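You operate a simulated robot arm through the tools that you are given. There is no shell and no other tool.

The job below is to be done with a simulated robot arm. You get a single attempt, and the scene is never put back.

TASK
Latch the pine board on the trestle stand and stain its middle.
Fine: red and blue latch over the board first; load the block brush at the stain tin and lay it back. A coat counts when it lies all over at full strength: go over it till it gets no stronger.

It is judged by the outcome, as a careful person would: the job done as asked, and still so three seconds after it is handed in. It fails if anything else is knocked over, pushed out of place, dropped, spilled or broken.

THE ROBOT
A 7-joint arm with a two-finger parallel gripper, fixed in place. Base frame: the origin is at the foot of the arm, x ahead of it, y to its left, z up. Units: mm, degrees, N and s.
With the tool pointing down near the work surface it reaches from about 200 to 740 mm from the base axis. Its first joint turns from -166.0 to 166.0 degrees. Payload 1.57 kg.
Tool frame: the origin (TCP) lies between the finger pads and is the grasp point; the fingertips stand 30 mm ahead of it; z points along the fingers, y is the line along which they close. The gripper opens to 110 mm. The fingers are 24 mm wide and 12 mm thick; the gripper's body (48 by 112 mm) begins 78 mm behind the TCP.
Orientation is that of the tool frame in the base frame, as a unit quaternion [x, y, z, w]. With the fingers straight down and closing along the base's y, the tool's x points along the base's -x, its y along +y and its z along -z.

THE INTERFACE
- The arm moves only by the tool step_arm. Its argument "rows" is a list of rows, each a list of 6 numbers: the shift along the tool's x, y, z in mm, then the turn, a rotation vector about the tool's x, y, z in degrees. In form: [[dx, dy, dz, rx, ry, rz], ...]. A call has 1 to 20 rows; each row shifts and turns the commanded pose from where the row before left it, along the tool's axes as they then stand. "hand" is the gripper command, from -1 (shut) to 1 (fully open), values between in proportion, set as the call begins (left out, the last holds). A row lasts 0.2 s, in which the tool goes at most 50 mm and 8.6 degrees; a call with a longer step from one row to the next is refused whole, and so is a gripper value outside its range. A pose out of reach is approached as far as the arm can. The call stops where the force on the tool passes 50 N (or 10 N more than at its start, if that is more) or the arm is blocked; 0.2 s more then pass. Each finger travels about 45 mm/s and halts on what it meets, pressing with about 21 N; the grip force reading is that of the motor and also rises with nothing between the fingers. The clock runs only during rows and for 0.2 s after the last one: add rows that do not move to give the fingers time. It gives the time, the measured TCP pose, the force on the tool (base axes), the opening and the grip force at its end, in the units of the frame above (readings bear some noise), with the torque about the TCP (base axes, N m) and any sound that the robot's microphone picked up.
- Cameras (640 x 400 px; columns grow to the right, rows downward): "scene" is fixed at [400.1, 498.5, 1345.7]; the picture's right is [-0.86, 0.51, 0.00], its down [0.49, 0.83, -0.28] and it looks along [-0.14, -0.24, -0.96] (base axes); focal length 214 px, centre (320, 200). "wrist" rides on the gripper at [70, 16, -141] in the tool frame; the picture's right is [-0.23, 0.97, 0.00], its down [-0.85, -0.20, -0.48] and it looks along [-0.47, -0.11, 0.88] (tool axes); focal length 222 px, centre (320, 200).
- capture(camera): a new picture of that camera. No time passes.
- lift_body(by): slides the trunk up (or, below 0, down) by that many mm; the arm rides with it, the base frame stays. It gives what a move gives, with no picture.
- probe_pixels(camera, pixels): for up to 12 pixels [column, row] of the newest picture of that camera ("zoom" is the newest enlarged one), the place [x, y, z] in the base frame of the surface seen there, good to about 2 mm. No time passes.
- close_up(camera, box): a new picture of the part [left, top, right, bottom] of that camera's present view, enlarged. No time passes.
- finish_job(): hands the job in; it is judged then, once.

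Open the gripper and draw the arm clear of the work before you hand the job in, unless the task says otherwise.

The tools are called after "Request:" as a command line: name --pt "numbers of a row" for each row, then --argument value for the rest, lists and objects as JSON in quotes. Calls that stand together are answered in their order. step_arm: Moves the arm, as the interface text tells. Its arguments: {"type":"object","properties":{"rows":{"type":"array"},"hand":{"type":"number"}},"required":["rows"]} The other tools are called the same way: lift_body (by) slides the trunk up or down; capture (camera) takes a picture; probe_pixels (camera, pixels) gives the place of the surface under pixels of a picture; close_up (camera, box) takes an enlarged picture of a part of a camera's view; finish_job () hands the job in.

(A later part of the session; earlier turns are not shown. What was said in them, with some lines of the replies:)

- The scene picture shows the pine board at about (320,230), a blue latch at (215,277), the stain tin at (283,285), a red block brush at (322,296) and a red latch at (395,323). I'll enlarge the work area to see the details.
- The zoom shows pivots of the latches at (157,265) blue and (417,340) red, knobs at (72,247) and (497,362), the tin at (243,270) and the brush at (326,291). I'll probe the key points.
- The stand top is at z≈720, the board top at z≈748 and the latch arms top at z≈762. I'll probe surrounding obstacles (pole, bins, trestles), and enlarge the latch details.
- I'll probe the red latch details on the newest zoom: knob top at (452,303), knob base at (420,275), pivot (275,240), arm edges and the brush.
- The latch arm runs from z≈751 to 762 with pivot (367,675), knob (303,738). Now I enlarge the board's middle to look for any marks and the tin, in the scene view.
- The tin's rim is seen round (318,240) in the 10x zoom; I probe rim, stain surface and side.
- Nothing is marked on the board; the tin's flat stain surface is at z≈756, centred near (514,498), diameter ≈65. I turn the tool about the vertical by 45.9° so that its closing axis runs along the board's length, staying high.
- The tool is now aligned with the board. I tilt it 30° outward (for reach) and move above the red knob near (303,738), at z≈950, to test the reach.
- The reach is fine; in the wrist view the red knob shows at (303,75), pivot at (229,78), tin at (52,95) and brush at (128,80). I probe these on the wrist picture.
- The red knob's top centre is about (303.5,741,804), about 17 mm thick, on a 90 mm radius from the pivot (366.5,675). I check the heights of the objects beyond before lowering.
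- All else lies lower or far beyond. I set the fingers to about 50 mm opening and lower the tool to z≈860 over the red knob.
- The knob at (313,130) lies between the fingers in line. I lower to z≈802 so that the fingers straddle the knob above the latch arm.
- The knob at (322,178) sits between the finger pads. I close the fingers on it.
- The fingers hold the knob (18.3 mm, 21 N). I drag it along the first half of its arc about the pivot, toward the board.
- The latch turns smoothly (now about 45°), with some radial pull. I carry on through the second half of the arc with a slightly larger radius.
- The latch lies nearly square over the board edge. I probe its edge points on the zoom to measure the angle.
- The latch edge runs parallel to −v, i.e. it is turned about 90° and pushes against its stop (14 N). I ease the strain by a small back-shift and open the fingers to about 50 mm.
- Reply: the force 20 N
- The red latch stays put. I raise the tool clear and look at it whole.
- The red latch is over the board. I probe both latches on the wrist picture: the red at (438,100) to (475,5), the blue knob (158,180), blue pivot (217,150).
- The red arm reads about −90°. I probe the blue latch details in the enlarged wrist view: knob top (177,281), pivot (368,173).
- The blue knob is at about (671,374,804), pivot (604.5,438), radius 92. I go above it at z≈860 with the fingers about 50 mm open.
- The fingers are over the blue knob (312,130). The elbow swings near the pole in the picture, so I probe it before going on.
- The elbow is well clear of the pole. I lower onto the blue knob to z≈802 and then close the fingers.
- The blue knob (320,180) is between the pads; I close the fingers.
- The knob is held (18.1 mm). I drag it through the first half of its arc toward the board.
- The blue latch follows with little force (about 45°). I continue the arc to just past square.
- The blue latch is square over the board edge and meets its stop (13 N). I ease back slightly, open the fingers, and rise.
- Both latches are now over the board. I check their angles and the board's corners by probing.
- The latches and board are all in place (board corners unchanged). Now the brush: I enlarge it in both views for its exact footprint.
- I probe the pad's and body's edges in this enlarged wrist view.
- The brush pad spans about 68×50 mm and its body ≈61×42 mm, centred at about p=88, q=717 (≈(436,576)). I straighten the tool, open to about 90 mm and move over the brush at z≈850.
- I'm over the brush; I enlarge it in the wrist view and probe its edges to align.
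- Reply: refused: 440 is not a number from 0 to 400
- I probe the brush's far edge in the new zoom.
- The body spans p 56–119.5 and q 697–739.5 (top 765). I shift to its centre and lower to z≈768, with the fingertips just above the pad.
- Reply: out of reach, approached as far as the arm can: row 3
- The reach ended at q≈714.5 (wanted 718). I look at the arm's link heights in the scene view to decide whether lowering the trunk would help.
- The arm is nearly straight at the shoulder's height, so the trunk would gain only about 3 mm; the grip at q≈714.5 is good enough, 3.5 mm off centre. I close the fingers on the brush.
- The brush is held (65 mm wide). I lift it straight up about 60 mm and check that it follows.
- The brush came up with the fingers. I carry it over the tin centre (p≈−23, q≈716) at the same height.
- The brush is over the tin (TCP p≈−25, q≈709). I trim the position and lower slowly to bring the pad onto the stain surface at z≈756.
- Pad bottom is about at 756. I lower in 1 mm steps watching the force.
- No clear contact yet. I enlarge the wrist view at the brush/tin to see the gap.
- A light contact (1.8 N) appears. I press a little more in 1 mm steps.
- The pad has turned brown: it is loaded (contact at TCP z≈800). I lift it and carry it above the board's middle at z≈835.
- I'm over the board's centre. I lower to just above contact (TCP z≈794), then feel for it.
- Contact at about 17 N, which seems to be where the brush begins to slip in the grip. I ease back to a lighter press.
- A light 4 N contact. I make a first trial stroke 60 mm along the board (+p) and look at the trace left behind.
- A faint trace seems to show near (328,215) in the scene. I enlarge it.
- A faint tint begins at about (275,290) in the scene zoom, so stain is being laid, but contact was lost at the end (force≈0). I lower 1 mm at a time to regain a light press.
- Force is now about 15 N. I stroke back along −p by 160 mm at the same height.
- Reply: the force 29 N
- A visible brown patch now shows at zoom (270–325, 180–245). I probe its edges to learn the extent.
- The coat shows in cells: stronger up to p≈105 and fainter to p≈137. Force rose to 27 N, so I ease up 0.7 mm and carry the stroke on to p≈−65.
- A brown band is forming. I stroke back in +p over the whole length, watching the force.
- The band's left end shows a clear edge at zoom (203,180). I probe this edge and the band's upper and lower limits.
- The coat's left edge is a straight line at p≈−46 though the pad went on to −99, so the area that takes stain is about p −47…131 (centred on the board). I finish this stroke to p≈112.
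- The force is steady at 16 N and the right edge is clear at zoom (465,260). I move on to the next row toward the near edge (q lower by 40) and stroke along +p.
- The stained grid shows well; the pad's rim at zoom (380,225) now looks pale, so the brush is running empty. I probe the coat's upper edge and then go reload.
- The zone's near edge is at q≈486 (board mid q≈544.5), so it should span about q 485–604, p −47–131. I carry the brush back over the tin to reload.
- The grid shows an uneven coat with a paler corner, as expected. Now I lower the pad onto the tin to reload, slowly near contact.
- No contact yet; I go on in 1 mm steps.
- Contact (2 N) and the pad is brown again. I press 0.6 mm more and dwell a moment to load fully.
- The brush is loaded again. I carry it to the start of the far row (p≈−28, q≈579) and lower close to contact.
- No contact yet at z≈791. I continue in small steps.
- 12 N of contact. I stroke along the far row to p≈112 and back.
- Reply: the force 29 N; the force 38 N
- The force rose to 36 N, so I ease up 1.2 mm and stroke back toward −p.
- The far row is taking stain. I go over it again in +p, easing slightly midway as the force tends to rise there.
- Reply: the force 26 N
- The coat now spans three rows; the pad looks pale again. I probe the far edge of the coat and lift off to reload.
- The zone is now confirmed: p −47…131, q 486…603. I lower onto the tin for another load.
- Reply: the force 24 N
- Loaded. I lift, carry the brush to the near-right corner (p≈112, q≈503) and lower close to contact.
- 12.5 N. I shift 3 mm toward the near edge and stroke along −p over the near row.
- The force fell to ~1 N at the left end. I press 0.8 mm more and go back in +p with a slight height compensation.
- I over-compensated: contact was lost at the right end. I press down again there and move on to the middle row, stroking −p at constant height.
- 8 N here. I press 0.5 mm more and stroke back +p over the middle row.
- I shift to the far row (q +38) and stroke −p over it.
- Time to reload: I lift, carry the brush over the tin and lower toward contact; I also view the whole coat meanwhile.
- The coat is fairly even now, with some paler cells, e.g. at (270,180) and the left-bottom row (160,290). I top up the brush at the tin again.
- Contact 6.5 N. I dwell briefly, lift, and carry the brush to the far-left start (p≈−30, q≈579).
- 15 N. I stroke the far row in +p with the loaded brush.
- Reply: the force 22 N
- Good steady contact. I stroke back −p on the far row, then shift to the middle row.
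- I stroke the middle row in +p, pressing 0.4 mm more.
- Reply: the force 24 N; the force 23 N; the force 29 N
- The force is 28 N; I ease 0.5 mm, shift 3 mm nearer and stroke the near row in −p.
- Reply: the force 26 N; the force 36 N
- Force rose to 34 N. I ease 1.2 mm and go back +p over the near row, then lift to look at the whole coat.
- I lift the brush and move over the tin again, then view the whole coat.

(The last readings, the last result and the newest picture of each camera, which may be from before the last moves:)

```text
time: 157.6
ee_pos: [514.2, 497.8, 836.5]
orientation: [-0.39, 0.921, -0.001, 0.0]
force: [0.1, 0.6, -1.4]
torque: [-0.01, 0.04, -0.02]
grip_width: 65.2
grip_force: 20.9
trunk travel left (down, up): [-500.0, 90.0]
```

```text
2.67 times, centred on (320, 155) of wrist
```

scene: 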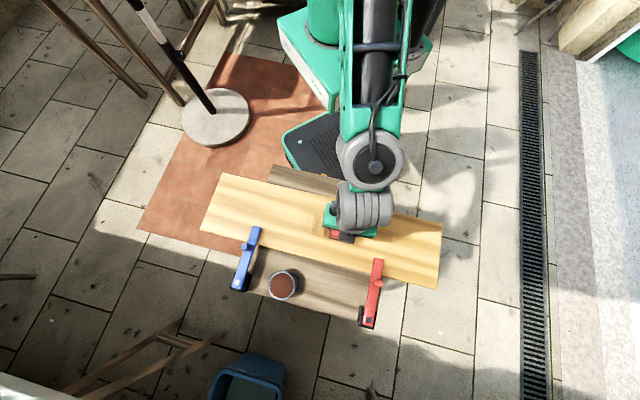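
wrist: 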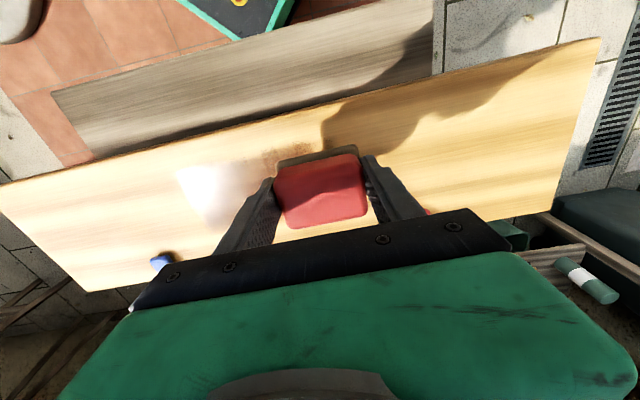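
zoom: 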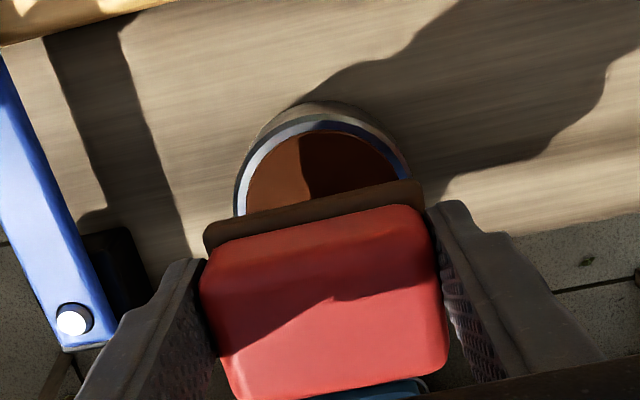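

Compared with the picture at t=127 the coat looks almost unchanged, and the pad keeps its load. I enlarge the coat further to judge the cells.

Request:
close_up --camera "scene" --box '[284, 196, 332, 226]'

Request:
close_up --camera "scene" --box '[316, 206, 364, 236]'

Request:
close_up --camera "scene" --box '[280, 222, 328, 252]'

Request:
close_up --camera "scene" --box '[312, 228, 360, 258]'

```text
13.33 times, centred on (308, 211) of scene
```

zoom: 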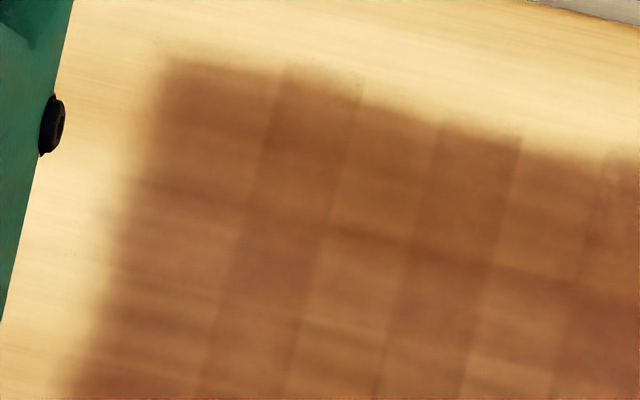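

```text
13.33 times, centred on (340, 221) of scene
```

zoom: 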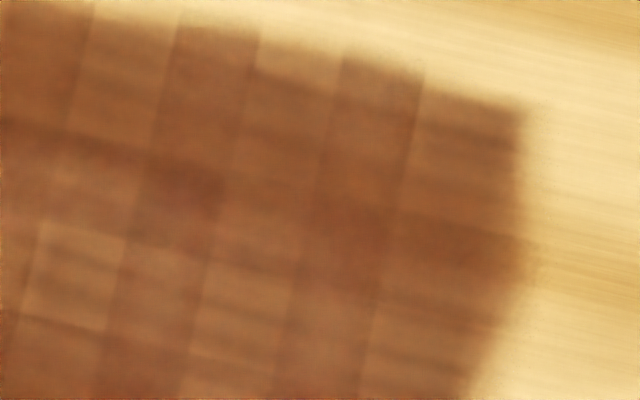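

```text
13.33 times, centred on (304, 237) of scene
```

zoom: 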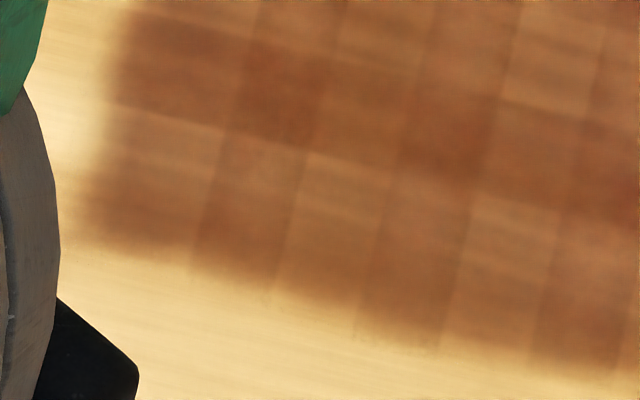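

```text
13.33 times, centred on (336, 243) of scene
```

zoom: 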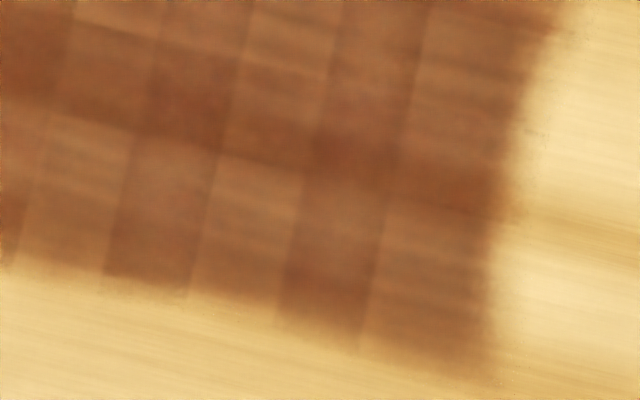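

Some cells still look lighter with the grain showing, e.g. at (75,275) in the second zoom, scene (322,227). I top up the brush and give the area further passes, then compare the same views.

Request:
step_arm --pt "0 0 16 0 0 0" --pt "0 0 16 0 0 0" --pt "0 0 6 0 0 0" --pt "0 0 2 0 0 0" --pt "0 0 1 0 0 0" --pt "0 0 0 0 0 0"

Request:
step_arm --pt "0 0 0.7 0 0 0" --pt "0 0 0 0 0 0"

Request:
probe_pixels --camera "scene" --pixels '[[322, 227], [334, 229]]'

```text
time: 159.0
ee_pos: [513.1, 494.9, 796.1]
orientation: [-0.39, 0.921, 0.0, 0.0]
force: [0.3, -0.3, 0.5]
torque: [0.03, 0.01, -0.01]
grip_width: 65.2
grip_force: 21.0
trunk travel left (down, up): [-500.0, 90.0]
```

```text
time: 159.6
ee_pos: [512.7, 494.9, 795.4]
orientation: [-0.39, 0.921, 0.0, 0.0]
force: [0.2, 0.3, 1.4]
torque: [-0.05, -0.01, 0.01]
grip_width: 65.1
grip_force: 20.8
trunk travel left (down, up): [-500.0, 90.0]
```

```text
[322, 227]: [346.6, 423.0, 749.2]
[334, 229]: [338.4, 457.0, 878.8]
```

Contact is just beginning; I press 0.7 mm more, dwell, lift, and go to the middle row's left start.

Request:
step_arm --pt "0 0 0.7 0 0 0" --pt "0 0 0 0 0 0" --pt "0 0 0 0 0 0"

Request:
step_arm --pt "0 0 -6 0 0 0" --pt "0 0 -14 0 0 0" --pt "0 0 -18 0 0 0" --pt "34 -1 0 0 0 0" --pt "34 -1 0 0 0 0" --pt "34 -1 0 0 0 0" --pt "34 -1 0 0 0 0" --pt "34 -1 0 0 0 0" --pt "0 0 16 0 0 0" --pt "0 0 16 0 0 0" --pt "0 0 9 0 0 0" --pt "0 0 2 0 0 0" --pt "0 0 1 0 0 0" --pt "0 0 0 0 0 0"

Request:
step_arm --pt "0 0 0.7 0 0 0" --pt "0 0 0 0 0 0"

```text
time: 160.4
ee_pos: [514.1, 495.8, 796.9]
orientation: [-0.39, 0.921, 0.001, 0.001]
force: [1.6, -1.2, 9.4]
torque: [-0.01, 0.09, -0.02]
grip_width: 65.1
grip_force: 21.0
trunk travel left (down, up): [-500.0, 90.0]
```

```text
time: 163.4
ee_pos: [399.4, 369.0, 790.2]
orientation: [-0.39, 0.921, 0.0, 0.001]
force: [-0.8, -2.3, 10.1]
torque: [-0.14, 0.08, 0.01]
grip_width: 65.3
grip_force: 21.2
trunk travel left (down, up): [-500.0, 90.0]
```

```text
time: 164.0
ee_pos: [398.8, 369.9, 791.5]
orientation: [-0.389, 0.921, 0.002, 0.001]
force: [3.6, -2.0, 15.1]
torque: [-0.16, 0.01, -0.01]
grip_width: 65.2
grip_force: 20.8
trunk travel left (down, up): [-500.0, 90.0]
```

15 N on the middle row. I make a full pass +p and back −p.

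Request:
step_arm --pt "0 8 0 0 0 0" --pt "0 8 0 0 0 0" --pt "0 8 0 0 0 0" --pt "0 8 0 0 0 0" --pt "0 8 0 0 0 0" --pt "0 8 0 0 0 0" --pt "0 8 0 0 0 0" --pt "0 8 0 0 0 0" --pt "0 8 0 0 0 0" --pt "0 8 0 0 0 0" --pt "0 8 0 0 0 0" --pt "0 8 0 0 0 0" --pt "0 8 0 0 0 0" --pt "0 8 0 0 0 0" --pt "0 8 0 0 0 0" --pt "0 8 0 0 0 0" --pt "0 8 0 0 0 0" --pt "0 6 0 0 0 0"

Request:
close_up --camera "scene" --box '[284, 206, 332, 236]'

Request:
step_arm --pt "0 -8 0 0 0 0" --pt "0 -8 0 0 0 0" --pt "0 -8 0 0 0 0" --pt "0 -8 0 0 0 0" --pt "0 -8 0 0 0 0" --pt "0 -8 0 0 0 0" --pt "0 -8 0 0 0 0" --pt "0 -8 0 0 0 0" --pt "0 -8 0 0 0 0" --pt "0 -8 0 0 0 0" --pt "0 -8 0 0 0 0" --pt "0 -8 0 0 0 0" --pt "0 -8 0 0 0 0" --pt "0 -8 0 0 0 0" --pt "0 -8 0 0 0 0" --pt "0 -8 0 0 0 0" --pt "0 -8 0 0 0 0" --pt "0 -6 0 0 0 0"

Request:
close_up --camera "scene" --box '[316, 206, 364, 236]'

```text
time: 167.8
ee_pos: [296.5, 468.0, 789.4]
orientation: [-0.39, 0.921, 0.002, 0.0]
force: [7.6, -6.2, 26.1]
torque: [-0.29, -0.28, -0.03]
grip_width: 65.1
grip_force: 21.2
trunk travel left (down, up): [-500.0, 90.0]
```

```text
13.33 times, centred on (308, 221) of scene
```

zoom: 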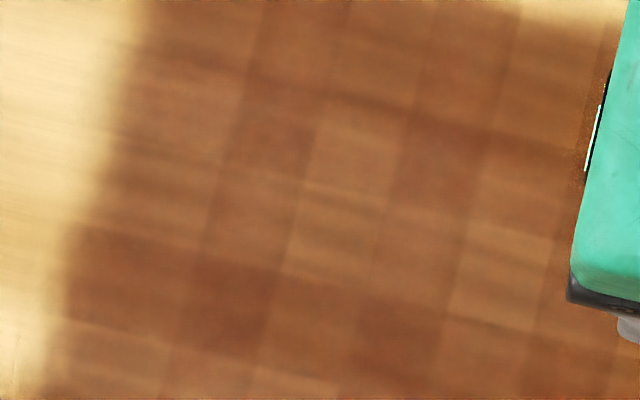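

```text
time: 171.6
ee_pos: [397.0, 369.7, 790.4]
orientation: [-0.39, 0.921, -0.001, 0.0]
force: [-6.3, 5.5, 22.0]
torque: [0.4, 0.11, 0.09]
grip_width: 65.2
grip_force: 20.9
trunk travel left (down, up): [-500.0, 90.0]
```

```text
13.33 times, centred on (340, 221) of scene
```

zoom: 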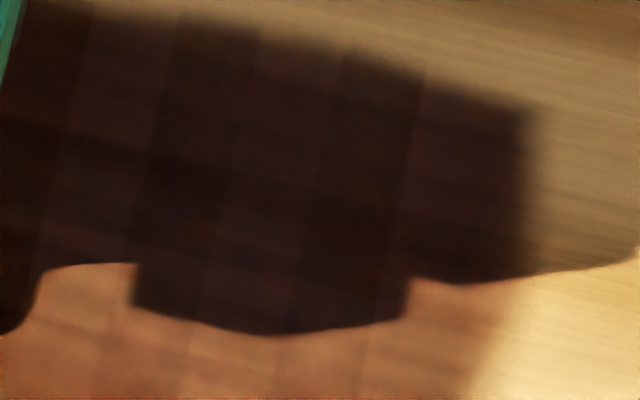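

The light cell is still visible in the first zoom at (500,275). I go on with passes at in-between offsets: q +19 in +p, then a further +18 back in −p.

Request:
step_arm --pt "-9 0 -0.3 0 0 0" --pt "-10 0 0 0 0 0" --pt "0 8 0 0 0 0" --pt "0 8 0 0 0 0" --pt "0 8 0 0 0 0" --pt "0 8 0 0 0 0" --pt "0 8 0 0 0 0" --pt "0 8 0 0 0 0" --pt "0 8 0 0 0 0" --pt "0 8 0 0 0 0" --pt "0 8 0 0 0 0" --pt "0 8 0 0 0 0" --pt "0 8 0 0 0 0" --pt "0 8 0 0 0 0" --pt "0 8 0 0 0 0" --pt "0 8 0 0 0 0" --pt "0 8 0 0 0 0" --pt "0 8 0 0 0 0" --pt "0 8 0 0 0 0" --pt "0 6 0 0 0 0"

Request:
step_arm --pt "-9 0 0 0 0 0" --pt "-9 0 0 0 0 0" --pt "0 -8 0 0 0 0" --pt "0 -8 0 0 0 0" --pt "0 -8 0 0 0 0" --pt "0 -8 0 0 0 0" --pt "0 -8 0 0 0 0" --pt "0 -8 0 0 0 0" --pt "0 -8 0 0 0 0" --pt "0 -8 0 0 0 0" --pt "0 -8 0 0 0 0" --pt "0 -8 0 0 0 0" --pt "0 -8 0 0 0 0" --pt "0 -8 0 0 0 0" --pt "0 -8 0 0 0 0" --pt "0 -8 0 0 0 0" --pt "0 -8 0 0 0 0" --pt "0 -8 0 0 0 0" --pt "0 -8 0 0 0 0" --pt "0 -8 0 0 0 0"

Request:
capture --camera "wrist"

```text
time: 175.8
ee_pos: [308.2, 481.1, 788.9]
orientation: [-0.389, 0.921, 0.0, 0.001]
force: [6.1, -4.7, 23.5]
torque: [-0.13, -0.26, -0.05]
grip_width: 65.5
grip_force: 21.3
trunk travel left (down, up): [-500.0, 90.0]
```

```text
time: 180.0
ee_pos: [423.1, 395.3, 790.6]
orientation: [-0.391, 0.92, 0.001, 0.001]
force: [-7.3, 6.3, 28.2]
torque: [0.14, 0.31, 0.05]
grip_width: 65.2
grip_force: 21.1
trunk travel left (down, up): [-500.0, 90.0]
```

```text
taken
```

wrist: 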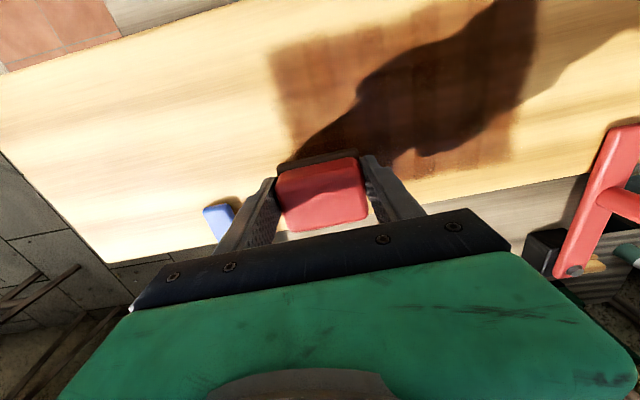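

Steady contact (28 N). I ease 0.3 mm, sweep across to q≈522 and stroke +p, then q≈503 and stroke −p.

Request:
step_arm --pt "8 0 -0.3 0 0 0" --pt "8 0 0 0 0 0" --pt "8 0 0 0 0 0" --pt "8 0 0 0 0 0" --pt "8 0 0 0 0 0" --pt "8 0 0 0 0 0" --pt "8 0 0 0 0 0"

Request:
step_arm --pt "0 8 0 0 0 0" --pt "0 8 0 0 0 0" --pt "0 8 0 0 0 0" --pt "0 8 0 0 0 0" --pt "0 8 0 0 0 0" --pt "0 8 0 0 0 0" --pt "0 8 0 0 0 0" --pt "0 8 0 0 0 0" --pt "0 8 0 0 0 0" --pt "0 8 0 0 0 0" --pt "0 8 0 0 0 0" --pt "0 8 0 0 0 0" --pt "0 8 0 0 0 0" --pt "0 8 0 0 0 0" --pt "0 8 0 0 0 0" --pt "0 8 0 0 0 0" --pt "0 8 0 0 0 0" --pt "0 6 0 0 0 0"

Request:
step_arm --pt "9 0 0 0 0 0" --pt "10 0 0 0 0 0" --pt "0 -8 0 0 0 0" --pt "0 -8 0 0 0 0" --pt "0 -8 0 0 0 0" --pt "0 -8 0 0 0 0" --pt "0 -8 0 0 0 0" --pt "0 -8 0 0 0 0" --pt "0 -8 0 0 0 0" --pt "0 -8 0 0 0 0" --pt "0 -8 0 0 0 0" --pt "0 -8 0 0 0 0" --pt "0 -8 0 0 0 0" --pt "0 -8 0 0 0 0" --pt "0 -8 0 0 0 0" --pt "0 -8 0 0 0 0" --pt "0 -8 0 0 0 0" --pt "0 -8 0 0 0 0" --pt "0 -8 0 0 0 0" --pt "0 -8 0 0 0 0"

Request:
capture --camera "wrist"

```text
time: 181.6
ee_pos: [385.5, 355.6, 790.9]
orientation: [-0.39, 0.921, 0.0, 0.001]
force: [4.1, 5.1, 23.6]
torque: [0.26, -0.21, 0.0]
grip_width: 65.1
grip_force: 21.3
trunk travel left (down, up): [-500.0, 90.0]
```

```text
time: 185.4
ee_pos: [284.6, 451.6, 790.0]
orientation: [-0.39, 0.921, 0.0, 0.001]
force: [2.6, -2.3, 9.6]
torque: [-0.13, -0.04, 0.04]
grip_width: 65.3
grip_force: 21.0
trunk travel left (down, up): [-500.0, 90.0]
```

```text
time: 189.6
ee_pos: [371.8, 341.4, 789.5]
orientation: [-0.39, 0.921, 0.0, 0.002]
force: [-5.3, 4.9, 20.5]
torque: [0.01, 0.3, 0.0]
grip_width: 65.2
grip_force: 20.8
trunk travel left (down, up): [-500.0, 90.0]
```

```text
taken
```

wrist: 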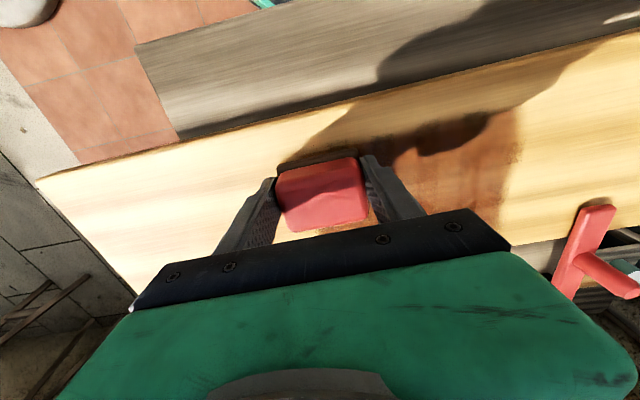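

I lift and return over the tin, then compare the same enlarged views as at t=157.6.

Request:
step_arm --pt "0 0 -10 0 0 0" --pt "0 0 -18 0 0 0" --pt "0 0 -20 0 0 0" --pt "-34.7 1 0 0 0 0" --pt "-34.7 1 0 0 0 0" --pt "-34.7 1 0 0 0 0" --pt "-34.7 1 0 0 0 0" --pt "-34.7 1 0 0 0 0" --pt "-34.7 1 0 0 0 0" --pt "0 0 0 0 0 0"

Request:
close_up --camera "scene" --box '[260, 180, 388, 260]'

Request:
close_up --camera "scene" --box '[284, 196, 332, 226]'

Request:
close_up --camera "scene" --box '[316, 206, 364, 236]'

Request:
close_up --camera "scene" --box '[280, 222, 328, 252]'

Request:
close_up --camera "scene" --box '[312, 228, 360, 258]'

```text
time: 191.8
ee_pos: [519.1, 493.5, 839.3]
orientation: [-0.39, 0.921, -0.001, 0.001]
force: [-1.0, 0.0, -0.1]
torque: [0.0, -0.01, 0.0]
grip_width: 65.2
grip_force: 20.7
trunk travel left (down, up): [-500.0, 90.0]
```

```text
5.00 times, centred on (324, 220) of scene
```

zoom: 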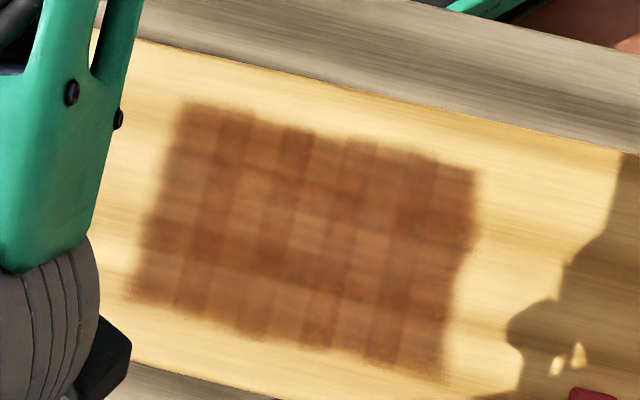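

```text
13.33 times, centred on (308, 211) of scene
```

zoom: 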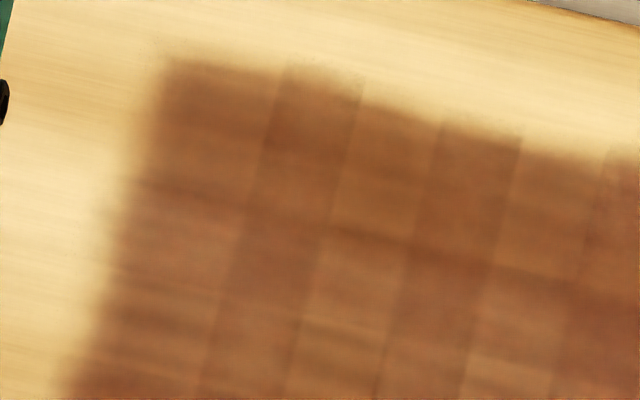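

```text
13.33 times, centred on (340, 221) of scene
```

zoom: 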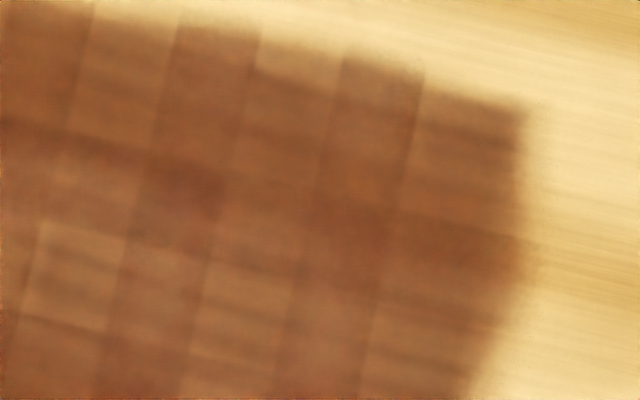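

```text
13.33 times, centred on (304, 237) of scene
```

zoom: 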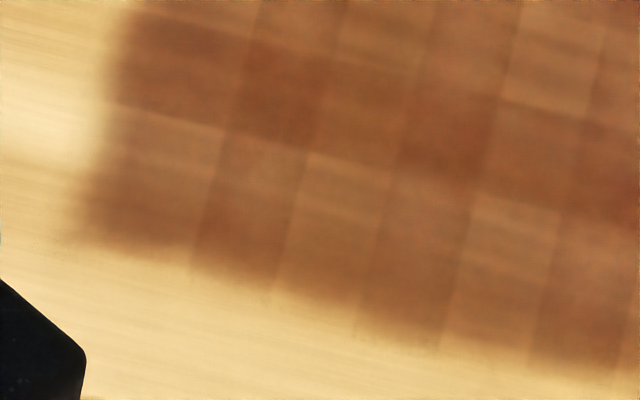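

```text
13.33 times, centred on (336, 243) of scene
```

zoom: 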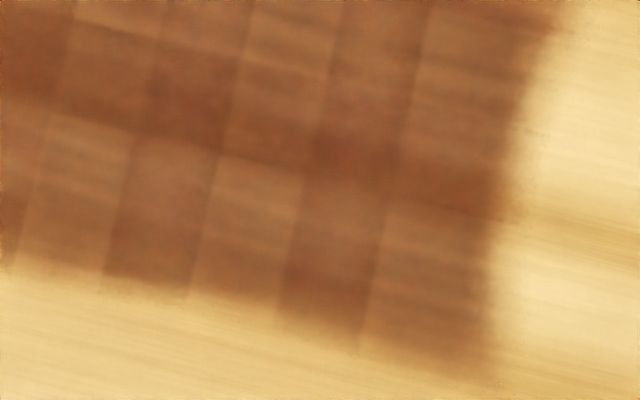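

The views are identical to those before the last six firm passes, so that coat is at full strength. But in q the pad overshot the coat's edges by only ~5 mm, so the zone may reach further; I top up the brush first (trimming p by +6).

Request:
close_up --camera "wrist" --box '[200, 80, 440, 230]'

Request:
step_arm --pt "3 6 16 0 0 0" --pt "0 0 16 0 0 0" --pt "0 0 8 0 0 0" --pt "0 0 2 0 0 0" --pt "0 0 0 0 0 0"

Request:
step_arm --pt "0 0 1 0 0 0" --pt "0 0 0 0 0 0"

```text
2.67 times, centred on (320, 155) of wrist
```

zoom: 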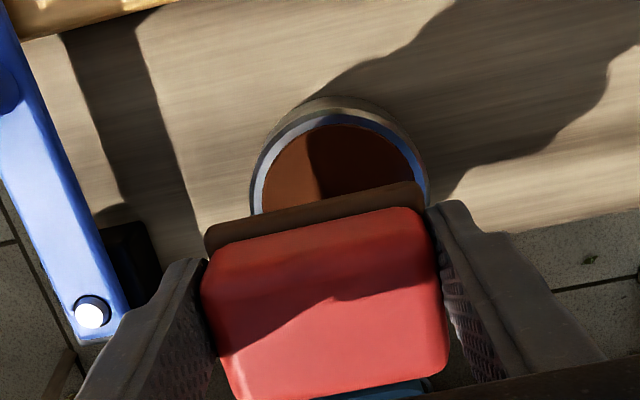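

```text
time: 193.0
ee_pos: [509.7, 495.0, 797.6]
orientation: [-0.389, 0.921, 0.001, 0.0]
force: [0.2, 0.5, -0.6]
torque: [-0.05, 0.04, -0.01]
grip_width: 65.2
grip_force: 20.7
trunk travel left (down, up): [-500.0, 90.0]
```

```text
time: 193.6
ee_pos: [510.3, 494.3, 795.7]
orientation: [-0.39, 0.921, 0.001, 0.001]
force: [0.6, 0.1, 3.2]
torque: [-0.05, 0.03, 0.02]
grip_width: 65.2
grip_force: 20.4
trunk travel left (down, up): [-500.0, 90.0]
```

Contact. I press 0.4 mm, dwell, lift and go to the near edge at p≈112, q≈488.

Request:
step_arm --pt "0 0 0.4 0 0 0" --pt "0 0 0 0 0 0" --pt "0 0 -6 0 0 0" --pt "0 0 -14 0 0 0" --pt "0 0 -20 0 0 0" --pt "37 22.5 0 0 0 0" --pt "37 22.5 0 0 0 0" --pt "37 22.5 0 0 0 0" --pt "37 22.5 0 0 0 0" --pt "37 22.5 0 0 0 0" --pt "37 22.5 0 0 0 0" --pt "0 0 16 0 0 0" --pt "0 0 16 0 0 0" --pt "0 0 10 0 0 0" --pt "0 0 3 0 0 0" --pt "0 0 0 0 0 0"

Request:
step_arm --pt "0 0 1 0 0 0" --pt "0 0 0 0 0 0"

Request:
capture --camera "wrist"

```text
time: 197.0
ee_pos: [255.9, 429.7, 790.3]
orientation: [-0.39, 0.921, 0.002, 0.002]
force: [-4.3, -5.5, 26.2]
torque: [-0.35, 0.08, 0.0]
grip_width: 65.1
grip_force: 21.4
trunk travel left (down, up): [-500.0, 90.0]
```

```text
time: 197.6
ee_pos: [257.2, 429.1, 790.2]
orientation: [-0.389, 0.921, 0.003, 0.002]
force: [-5.1, -4.6, 38.9]
torque: [-0.32, 0.04, 0.04]
grip_width: 65.3
grip_force: 20.8
trunk travel left (down, up): [-500.0, 90.0]
```

```text
taken
```

wrist: 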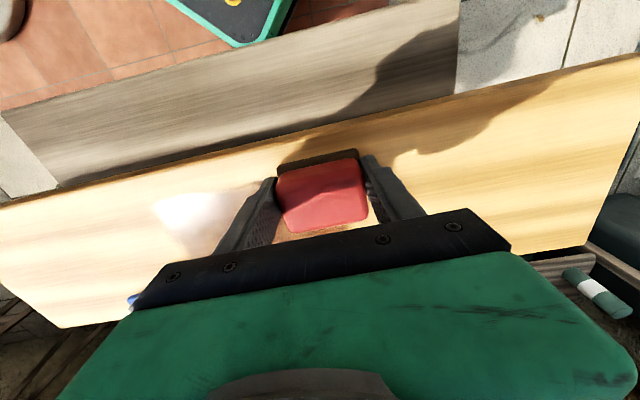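

I pressed too much (39 N); I ease 1.8 mm and stroke −p along the near edge.

Request:
step_arm --pt "0 0 -1.8 0 0 0" --pt "0 0 0 0 0 0"

Request:
step_arm --pt "0 -8 0 0 0 0" --pt "0 -8 0 0 0 0" --pt "0 -8 0 0 0 0" --pt "0 -8 0 0 0 0" --pt "0 -8 0 0 0 0" --pt "0 -8 0 0 0 0" --pt "0 -8 0 0 0 0" --pt "0 -8 0 0 0 0" --pt "0 -8 0 0 0 0"

Request:
close_up --camera "scene" --box '[280, 180, 376, 240]'

Request:
close_up --camera "wrist" --box '[240, 80, 480, 230]'

```text
time: 198.2
ee_pos: [257.4, 429.7, 790.2]
orientation: [-0.39, 0.921, 0.0, 0.002]
force: [1.0, 3.2, 24.0]
torque: [0.29, -0.19, 0.02]
grip_width: 65.0
grip_force: 21.5
trunk travel left (down, up): [-500.0, 90.0]
```

```text
time: 200.2
ee_pos: [308.4, 379.0, 790.6]
orientation: [-0.39, 0.921, -0.001, 0.0]
force: [-0.4, -0.2, 2.2]
torque: [0.11, -0.01, -0.01]
grip_width: 65.4
grip_force: 21.0
trunk travel left (down, up): [-500.0, 90.0]
```

```text
6.67 times, centred on (328, 210) of scene
```

zoom: 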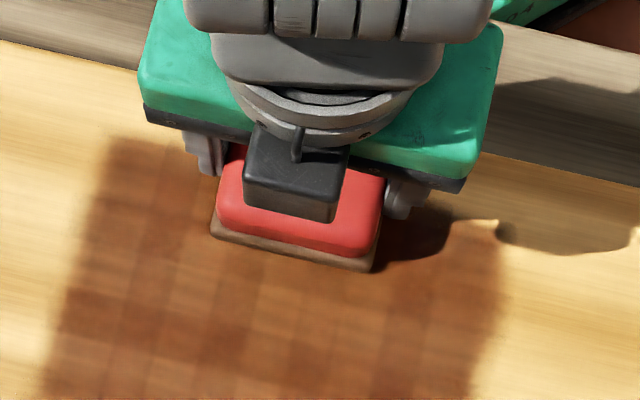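

```text
2.67 times, centred on (360, 155) of wrist
```

zoom: 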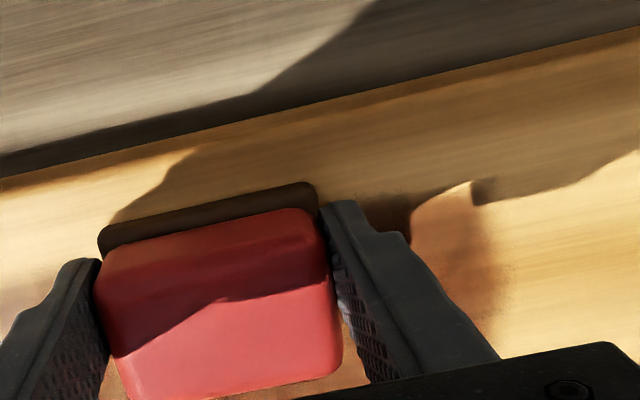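

On the near side the coat's edge stays at q≈486 though the pad reached 466, so the zone ends there. I lift, move straight to the far side (q≈592) and test that edge as well.

Request:
step_arm --pt "0 0 -10 0 0 0" --pt "0 0 -10 0 0 0" --pt "-35 0 0 0 0 0" --pt "-35 0 0 0 0 0" --pt "-35 0 0 0 0 0" --pt "0 0 10 0 0 0" --pt "0 0 8 0 0 0" --pt "0 0 1 0 0 0" --pt "0 0 0 0 0 0"

```text
time: 202.2
ee_pos: [381.4, 454.8, 790.7]
orientation: [-0.39, 0.921, -0.001, 0.0]
force: [-0.4, -1.3, -0.5]
torque: [-0.01, 0.02, 0.01]
grip_width: 65.0
grip_force: 20.9
trunk travel left (down, up): [-500.0, 90.0]
```

Not yet touching. I lower in small steps.

Request:
step_arm --pt "0 0 1 0 0 0" --pt "0 0 0 0 0 0"

Request:
step_arm --pt "0 0 0.6 0 0 0" --pt "0 0 0 0 0 0"

```text
time: 202.8
ee_pos: [380.4, 455.9, 789.4]
orientation: [-0.39, 0.921, 0.0, 0.0]
force: [-0.8, -0.1, 0.9]
torque: [0.0, 0.05, 0.02]
grip_width: 65.2
grip_force: 20.7
trunk travel left (down, up): [-500.0, 90.0]
```

```text
time: 203.4
ee_pos: [382.0, 455.3, 791.3]
orientation: [-0.39, 0.921, 0.0, 0.001]
force: [-3.0, 0.1, 8.3]
torque: [-0.06, 0.08, 0.01]
grip_width: 65.1
grip_force: 21.1
trunk travel left (down, up): [-500.0, 90.0]
```

I have 8 N; I press 0.4 mm more and stroke +p to 112 and back to −30 along the far edge.

Request:
step_arm --pt "0 6 0.4 0 0 0" --pt "0 8 0 0 0 0" --pt "0 8 0 0 0 0" --pt "0 8 0 0 0 0" --pt "0 8 0 0 0 0" --pt "0 8 0 0 0 0" --pt "0 8 0 0 0 0" --pt "0 8 0 0 0 0" --pt "0 8 0 0 0 0"

Request:
step_arm --pt "0 -8 0 0 0 0" --pt "0 -8 0 0 0 0" --pt "0 -8 0 0 0 0" --pt "0 -8 0 0 0 0" --pt "0 -8 0 0 0 0" --pt "0 -8 0 0 0 0" --pt "0 -8 0 0 0 0" --pt "0 -8 0 0 0 0" --pt "0 -8 0 0 0 0" --pt "0 -8 0 0 0 0" --pt "0 -8 0 0 0 0" --pt "0 -8 0 0 0 0" --pt "0 -8 0 0 0 0" --pt "0 -8 0 0 0 0" --pt "0 -8 0 0 0 0" --pt "0 -8 0 0 0 0" --pt "0 -8 0 0 0 0" --pt "0 -6 0 0 0 0"

Request:
close_up --camera "scene" --box '[260, 200, 388, 280]'

```text
time: 205.4
ee_pos: [331.6, 502.0, 789.5]
orientation: [-0.39, 0.921, 0.001, 0.002]
force: [6.2, -4.4, 23.1]
torque: [-0.04, -0.25, -0.01]
grip_width: 65.4
grip_force: 20.9
trunk travel left (down, up): [-500.0, 90.0]
```

```text
time: 209.2
ee_pos: [433.5, 404.0, 789.7]
orientation: [-0.39, 0.921, 0.001, 0.001]
force: [-4.0, 3.1, 16.3]
torque: [0.12, 0.12, 0.07]
grip_width: 65.1
grip_force: 21.2
trunk travel left (down, up): [-500.0, 90.0]
```

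```text
5.00 times, centred on (324, 240) of scene
```

zoom: 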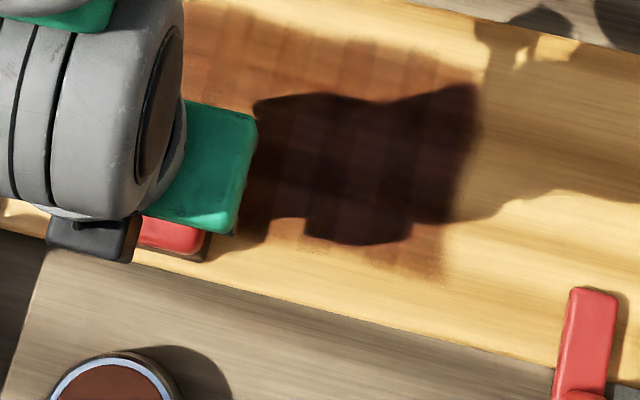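

The far edge also stays put (q≈603) although the pad went to ~617, so the whole zone is coated at full strength. I lift the brush and carry it back above its resting place (p≈87.5, q≈712).

Request:
step_arm --pt "0 0 -12 0 0 0" --pt "0 0 -18 0 0 0" --pt "0 0 -20 0 0 0" --pt "-30 29.4 0 0 0 0" --pt "-30 29.4 0 0 0 0" --pt "-30 29.4 0 0 0 0" --pt "-30 29.4 0 0 0 0" --pt "0 0 0 0 0 0"

Request:
capture --camera "wrist"

Request:
close_up --camera "scene" --box '[220, 180, 380, 280]'

```text
time: 211.0
ee_pos: [433.2, 575.0, 837.3]
orientation: [-0.389, 0.921, 0.0, 0.0]
force: [-0.8, -0.1, -1.0]
torque: [-0.01, -0.01, -0.02]
grip_width: 65.4
grip_force: 21.1
trunk travel left (down, up): [-500.0, 90.0]
```

```text
taken
```

wrist: 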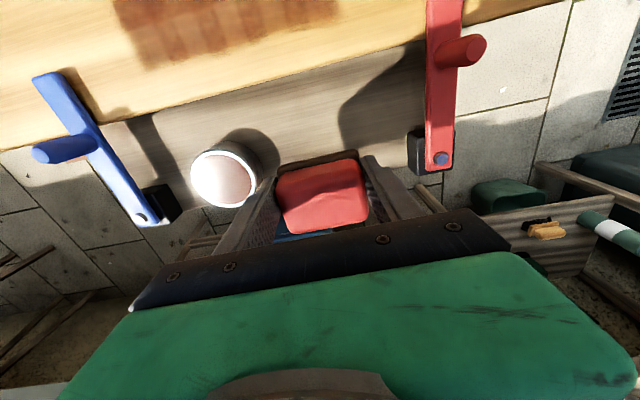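

```text
4.00 times, centred on (300, 230) of scene
```

zoom: 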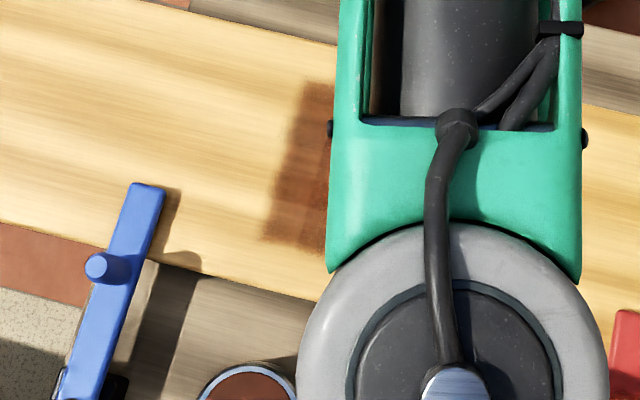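

I'm above the original spot (p≈89, q≈714.5). I trim slightly and lower toward the stand.

Request:
step_arm --pt "2 -1.2 16 0 0 0" --pt "0 0 18 0 0 0" --pt "0 0 18 0 0 0" --pt "0 0 10 0 0 0" --pt "0 0 6 0 0 0" --pt "0 0 0 0 0 0"

Request:
capture --camera "wrist"

```text
time: 212.4
ee_pos: [433.0, 570.6, 772.4]
orientation: [-0.39, 0.921, 0.0, 0.0]
force: [0.3, -0.8, -0.7]
torque: [-0.03, 0.02, 0.01]
grip_width: 65.2
grip_force: 21.1
trunk travel left (down, up): [-500.0, 90.0]
```

```text
taken
```

wrist: 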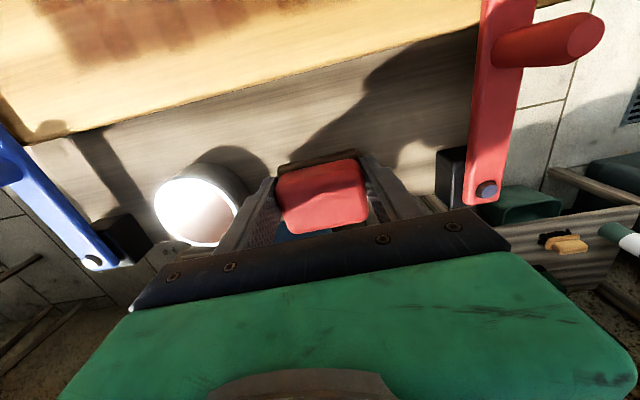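

Pad bottom is about 10 mm above the stand. I lower further in small steps.

Request:
step_arm --pt "0 0 3 0 0 0" --pt "0 0 3 0 0 0" --pt "0 0 1 0 0 0" --pt "0 0 0 0 0 0"

Request:
step_arm --pt "0 0 1 0 0 0" --pt "0 0 0 0 0 0"

```text
time: 213.4
ee_pos: [432.8, 571.7, 763.0]
orientation: [-0.39, 0.921, 0.0, 0.0]
force: [0.0, -0.1, -0.5]
torque: [-0.01, -0.01, -0.01]
grip_width: 65.3
grip_force: 20.9
trunk travel left (down, up): [-500.0, 90.0]
```

```text
time: 214.0
ee_pos: [432.5, 570.6, 761.5]
orientation: [-0.39, 0.921, 0.001, 0.001]
force: [-0.6, -0.5, 0.7]
torque: [0.03, -0.04, -0.01]
grip_width: 65.4
grip_force: 20.6
trunk travel left (down, up): [-500.0, 90.0]
```

Nearly at contact (z≈761.5). One more millimetre.

Request:
step_arm --pt "0 0 0.8 0 0 0" --pt "0 0 0 0 0 0"

Request:
close_up --camera "wrist" --box '[220, 100, 420, 225]'

```text
time: 214.6
ee_pos: [432.5, 571.2, 762.3]
orientation: [-0.39, 0.921, 0.0, 0.001]
force: [1.3, 0.0, 3.4]
torque: [0.03, -0.02, 0.01]
grip_width: 65.3
grip_force: 21.2
trunk travel left (down, up): [-500.0, 90.0]
```

```text
3.20 times, centred on (320, 162) of wrist
```

zoom: 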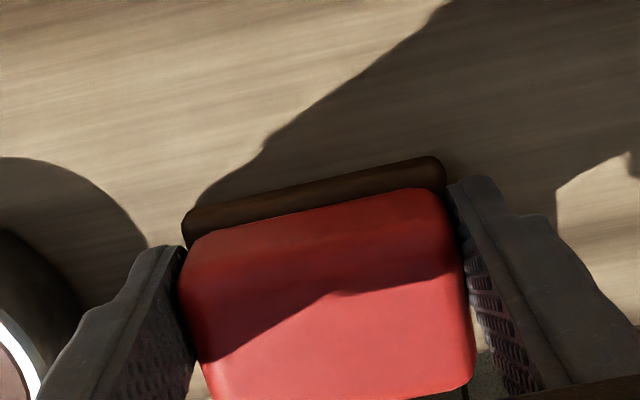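

The brush rests on the stand (3.4 N). I open the fingers to about 85 mm to release it.

Request:
step_arm --pt "0 0 0 0 0 0" --pt "0 0 0 0 0 0" --pt "0 0 0 0 0 0" --hand 0.55

Request:
close_up --camera "wrist" --box '[220, 100, 420, 225]'

```text
time: 215.4
ee_pos: [431.3, 570.6, 762.3]
orientation: [-0.39, 0.921, 0.0, 0.0]
force: [0.0, 0.3, 0.0]
torque: [-0.01, 0.01, -0.04]
grip_width: 85.3
grip_force: 0.0
trunk travel left (down, up): [-500.0, 90.0]
```

```text
3.20 times, centred on (320, 162) of wrist
```

zoom: 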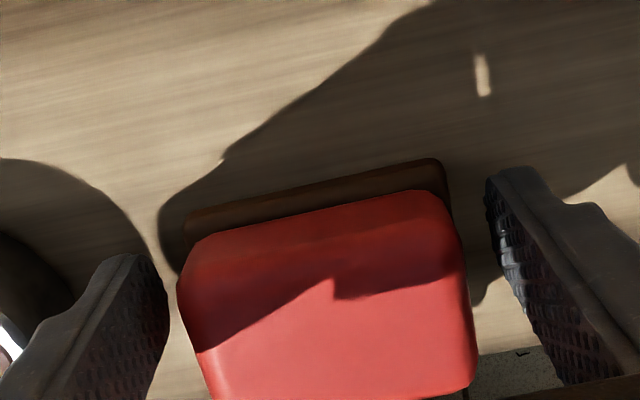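

The brush stands free. I rise straight up and then draw the arm back toward the base.

Request:
step_arm --pt "0 0 -10 0 0 0" --pt "0 0 -20 0 0 0" --pt "0 0 -30 0 0 0" --pt "0 0 -40 0 0 0" --pt "0 0 -45 0 0 0" --pt "20 0 -40 0 0 0" --pt "30 0 -35 0 0 0" --pt "40 0 -20 0 0 0" --pt "45 -10 -10 0 0 0" --pt "45 -10 0 0 0 0" --pt "45 -10 0 0 0 0" --pt "45 -10 0 0 0 0" --pt "0 0 0 0 0 0"

Request:
capture --camera "scene"

Request:
capture --camera "wrist"

```text
time: 218.2
ee_pos: [270.1, 347.3, 1015.0]
orientation: [-0.39, 0.921, -0.001, 0.0]
force: [-0.2, 1.1, -1.2]
torque: [0.0, 0.0, 0.01]
grip_width: 85.3
grip_force: 0.1
trunk travel left (down, up): [-500.0, 90.0]
```

```text
taken
```

scene: 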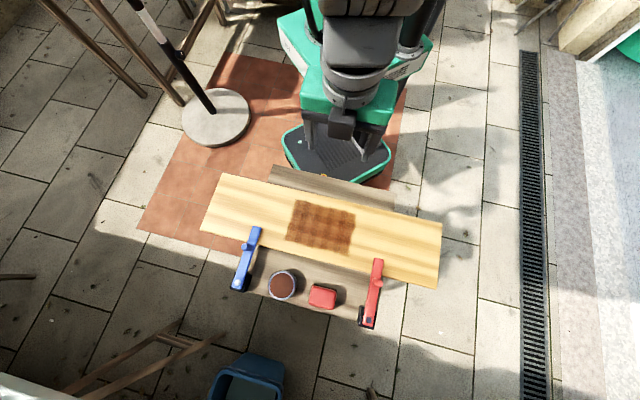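

```text
taken
```

wrist: 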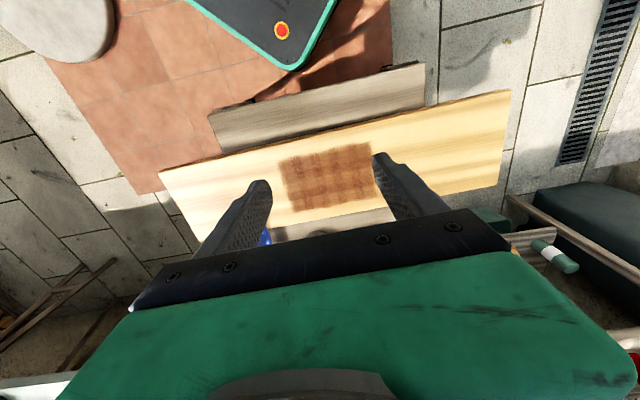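

The arm is back and everything is in place. I enlarge the coat in both cameras for a careful check of the cells.

Request:
close_up --camera "wrist" --box '[264, 130, 392, 210]'

Request:
close_up --camera "scene" --box '[276, 192, 372, 252]'

```text
5.00 times, centred on (328, 170) of wrist
```

zoom: 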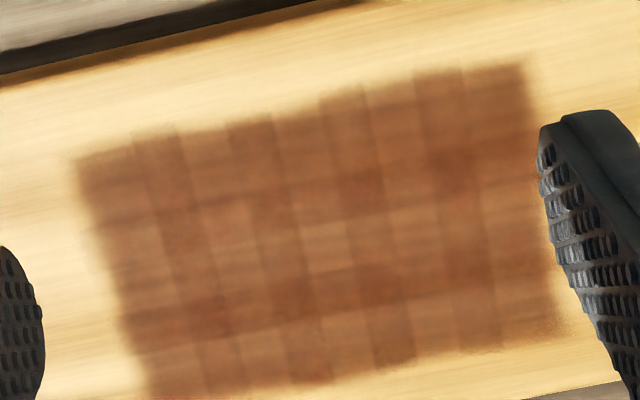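

```text
6.67 times, centred on (324, 222) of scene
```

zoom: 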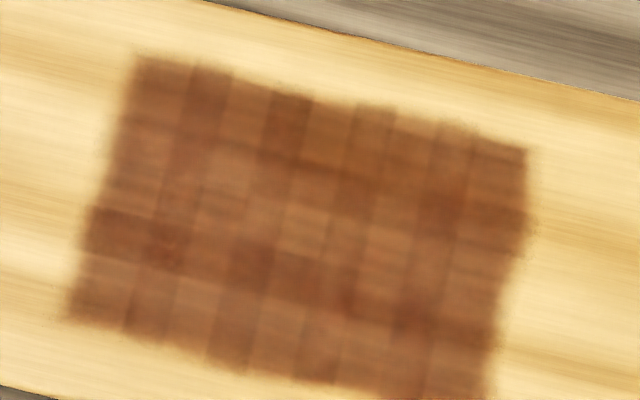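

The mottling is the same as before the last passes, so the coat no longer gets stronger. I check the tin, brush and latches for displacement or spills.

Request:
close_up --camera "scene" --box '[220, 220, 396, 330]'

Request:
probe_pixels --camera "scene" --pixels '[[223, 175], [202, 229], [440, 225], [435, 287], [283, 285], [323, 296], [250, 240], [376, 275], [239, 283], [367, 321]]'

```text
3.64 times, centred on (308, 275) of scene
```

zoom: 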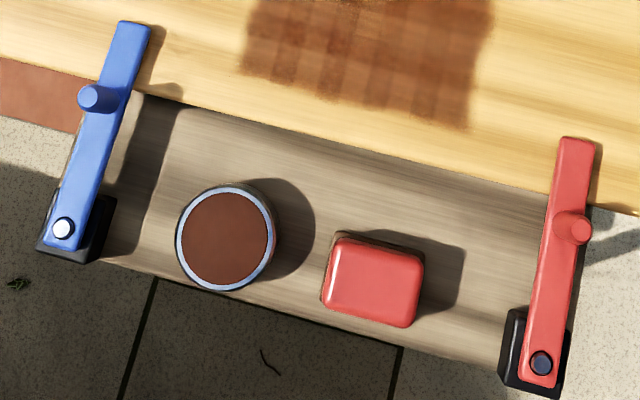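

```text
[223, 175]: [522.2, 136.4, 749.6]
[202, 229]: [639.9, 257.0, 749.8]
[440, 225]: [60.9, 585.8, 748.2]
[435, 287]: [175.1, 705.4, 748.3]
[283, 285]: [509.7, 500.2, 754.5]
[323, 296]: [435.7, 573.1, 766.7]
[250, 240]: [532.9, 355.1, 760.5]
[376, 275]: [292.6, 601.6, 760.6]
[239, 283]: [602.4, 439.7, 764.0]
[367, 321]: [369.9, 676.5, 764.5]
```

Board corners, latches, tin (510,500) and brush (436,573) are all where they should be with no spills. I open the gripper fully and raise the arm well clear.

Request:
step_arm --pt "10 0 -20 0 0 0" --pt "10 0 -20 0 0 0" --pt "10 0 -20 0 0 0" --pt "0 0 0 0 0 0" --pt "0 0 0 0 0 0" --hand 1

Request:
capture --camera "scene"

```text
time: 219.4
ee_pos: [248.1, 328.4, 1073.0]
orientation: [-0.39, 0.921, 0.0, 0.0]
force: [-0.8, 0.1, -0.5]
torque: [0.02, -0.02, -0.01]
grip_width: 110.1
grip_force: 0.1
trunk travel left (down, up): [-500.0, 90.0]
```

```text
taken
```

scene: 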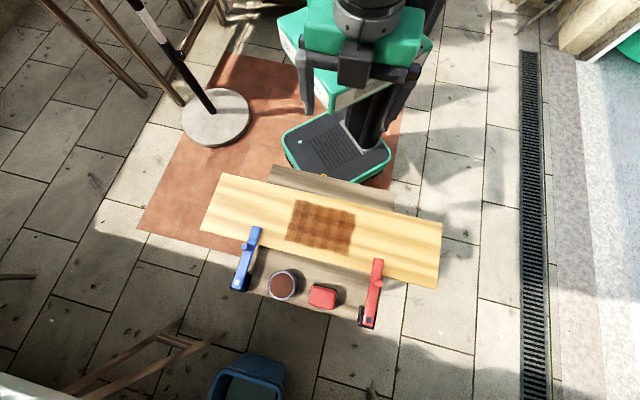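

The final picture shows the latches over the board at (247,258) and (373,293), the stained middle at (322,225), and the tin and brush in place with the arm clear. I hand the job in.

Request:
finish_job

```text
The job is handed in.
```

The board is latched and its middle is stained; I've handed the job in, but I haven't seen how it was judged.

- **Latches:** the red and blue latches were swung over the board first. Each turned about 90° until it met its stop, and both stayed there.
- **Stain:** the brush was loaded at the tin five times and topped up once more before the last edge checks. The coat covers about 177 × 117 mm, centred on the board. Running the brush past each edge of that patch left no more stain outside it.
- **Strength:** the patch looks slightly mottled, with some squares lighter than others. Six more firm passes with a wet brush changed nothing I could see, so I took that as full strength.
- **Brush and the rest:** the brush went back within a few millimetres of where it started. The board and tin are where they began, and I saw no spills. The gripper is open and the arm is well clear.
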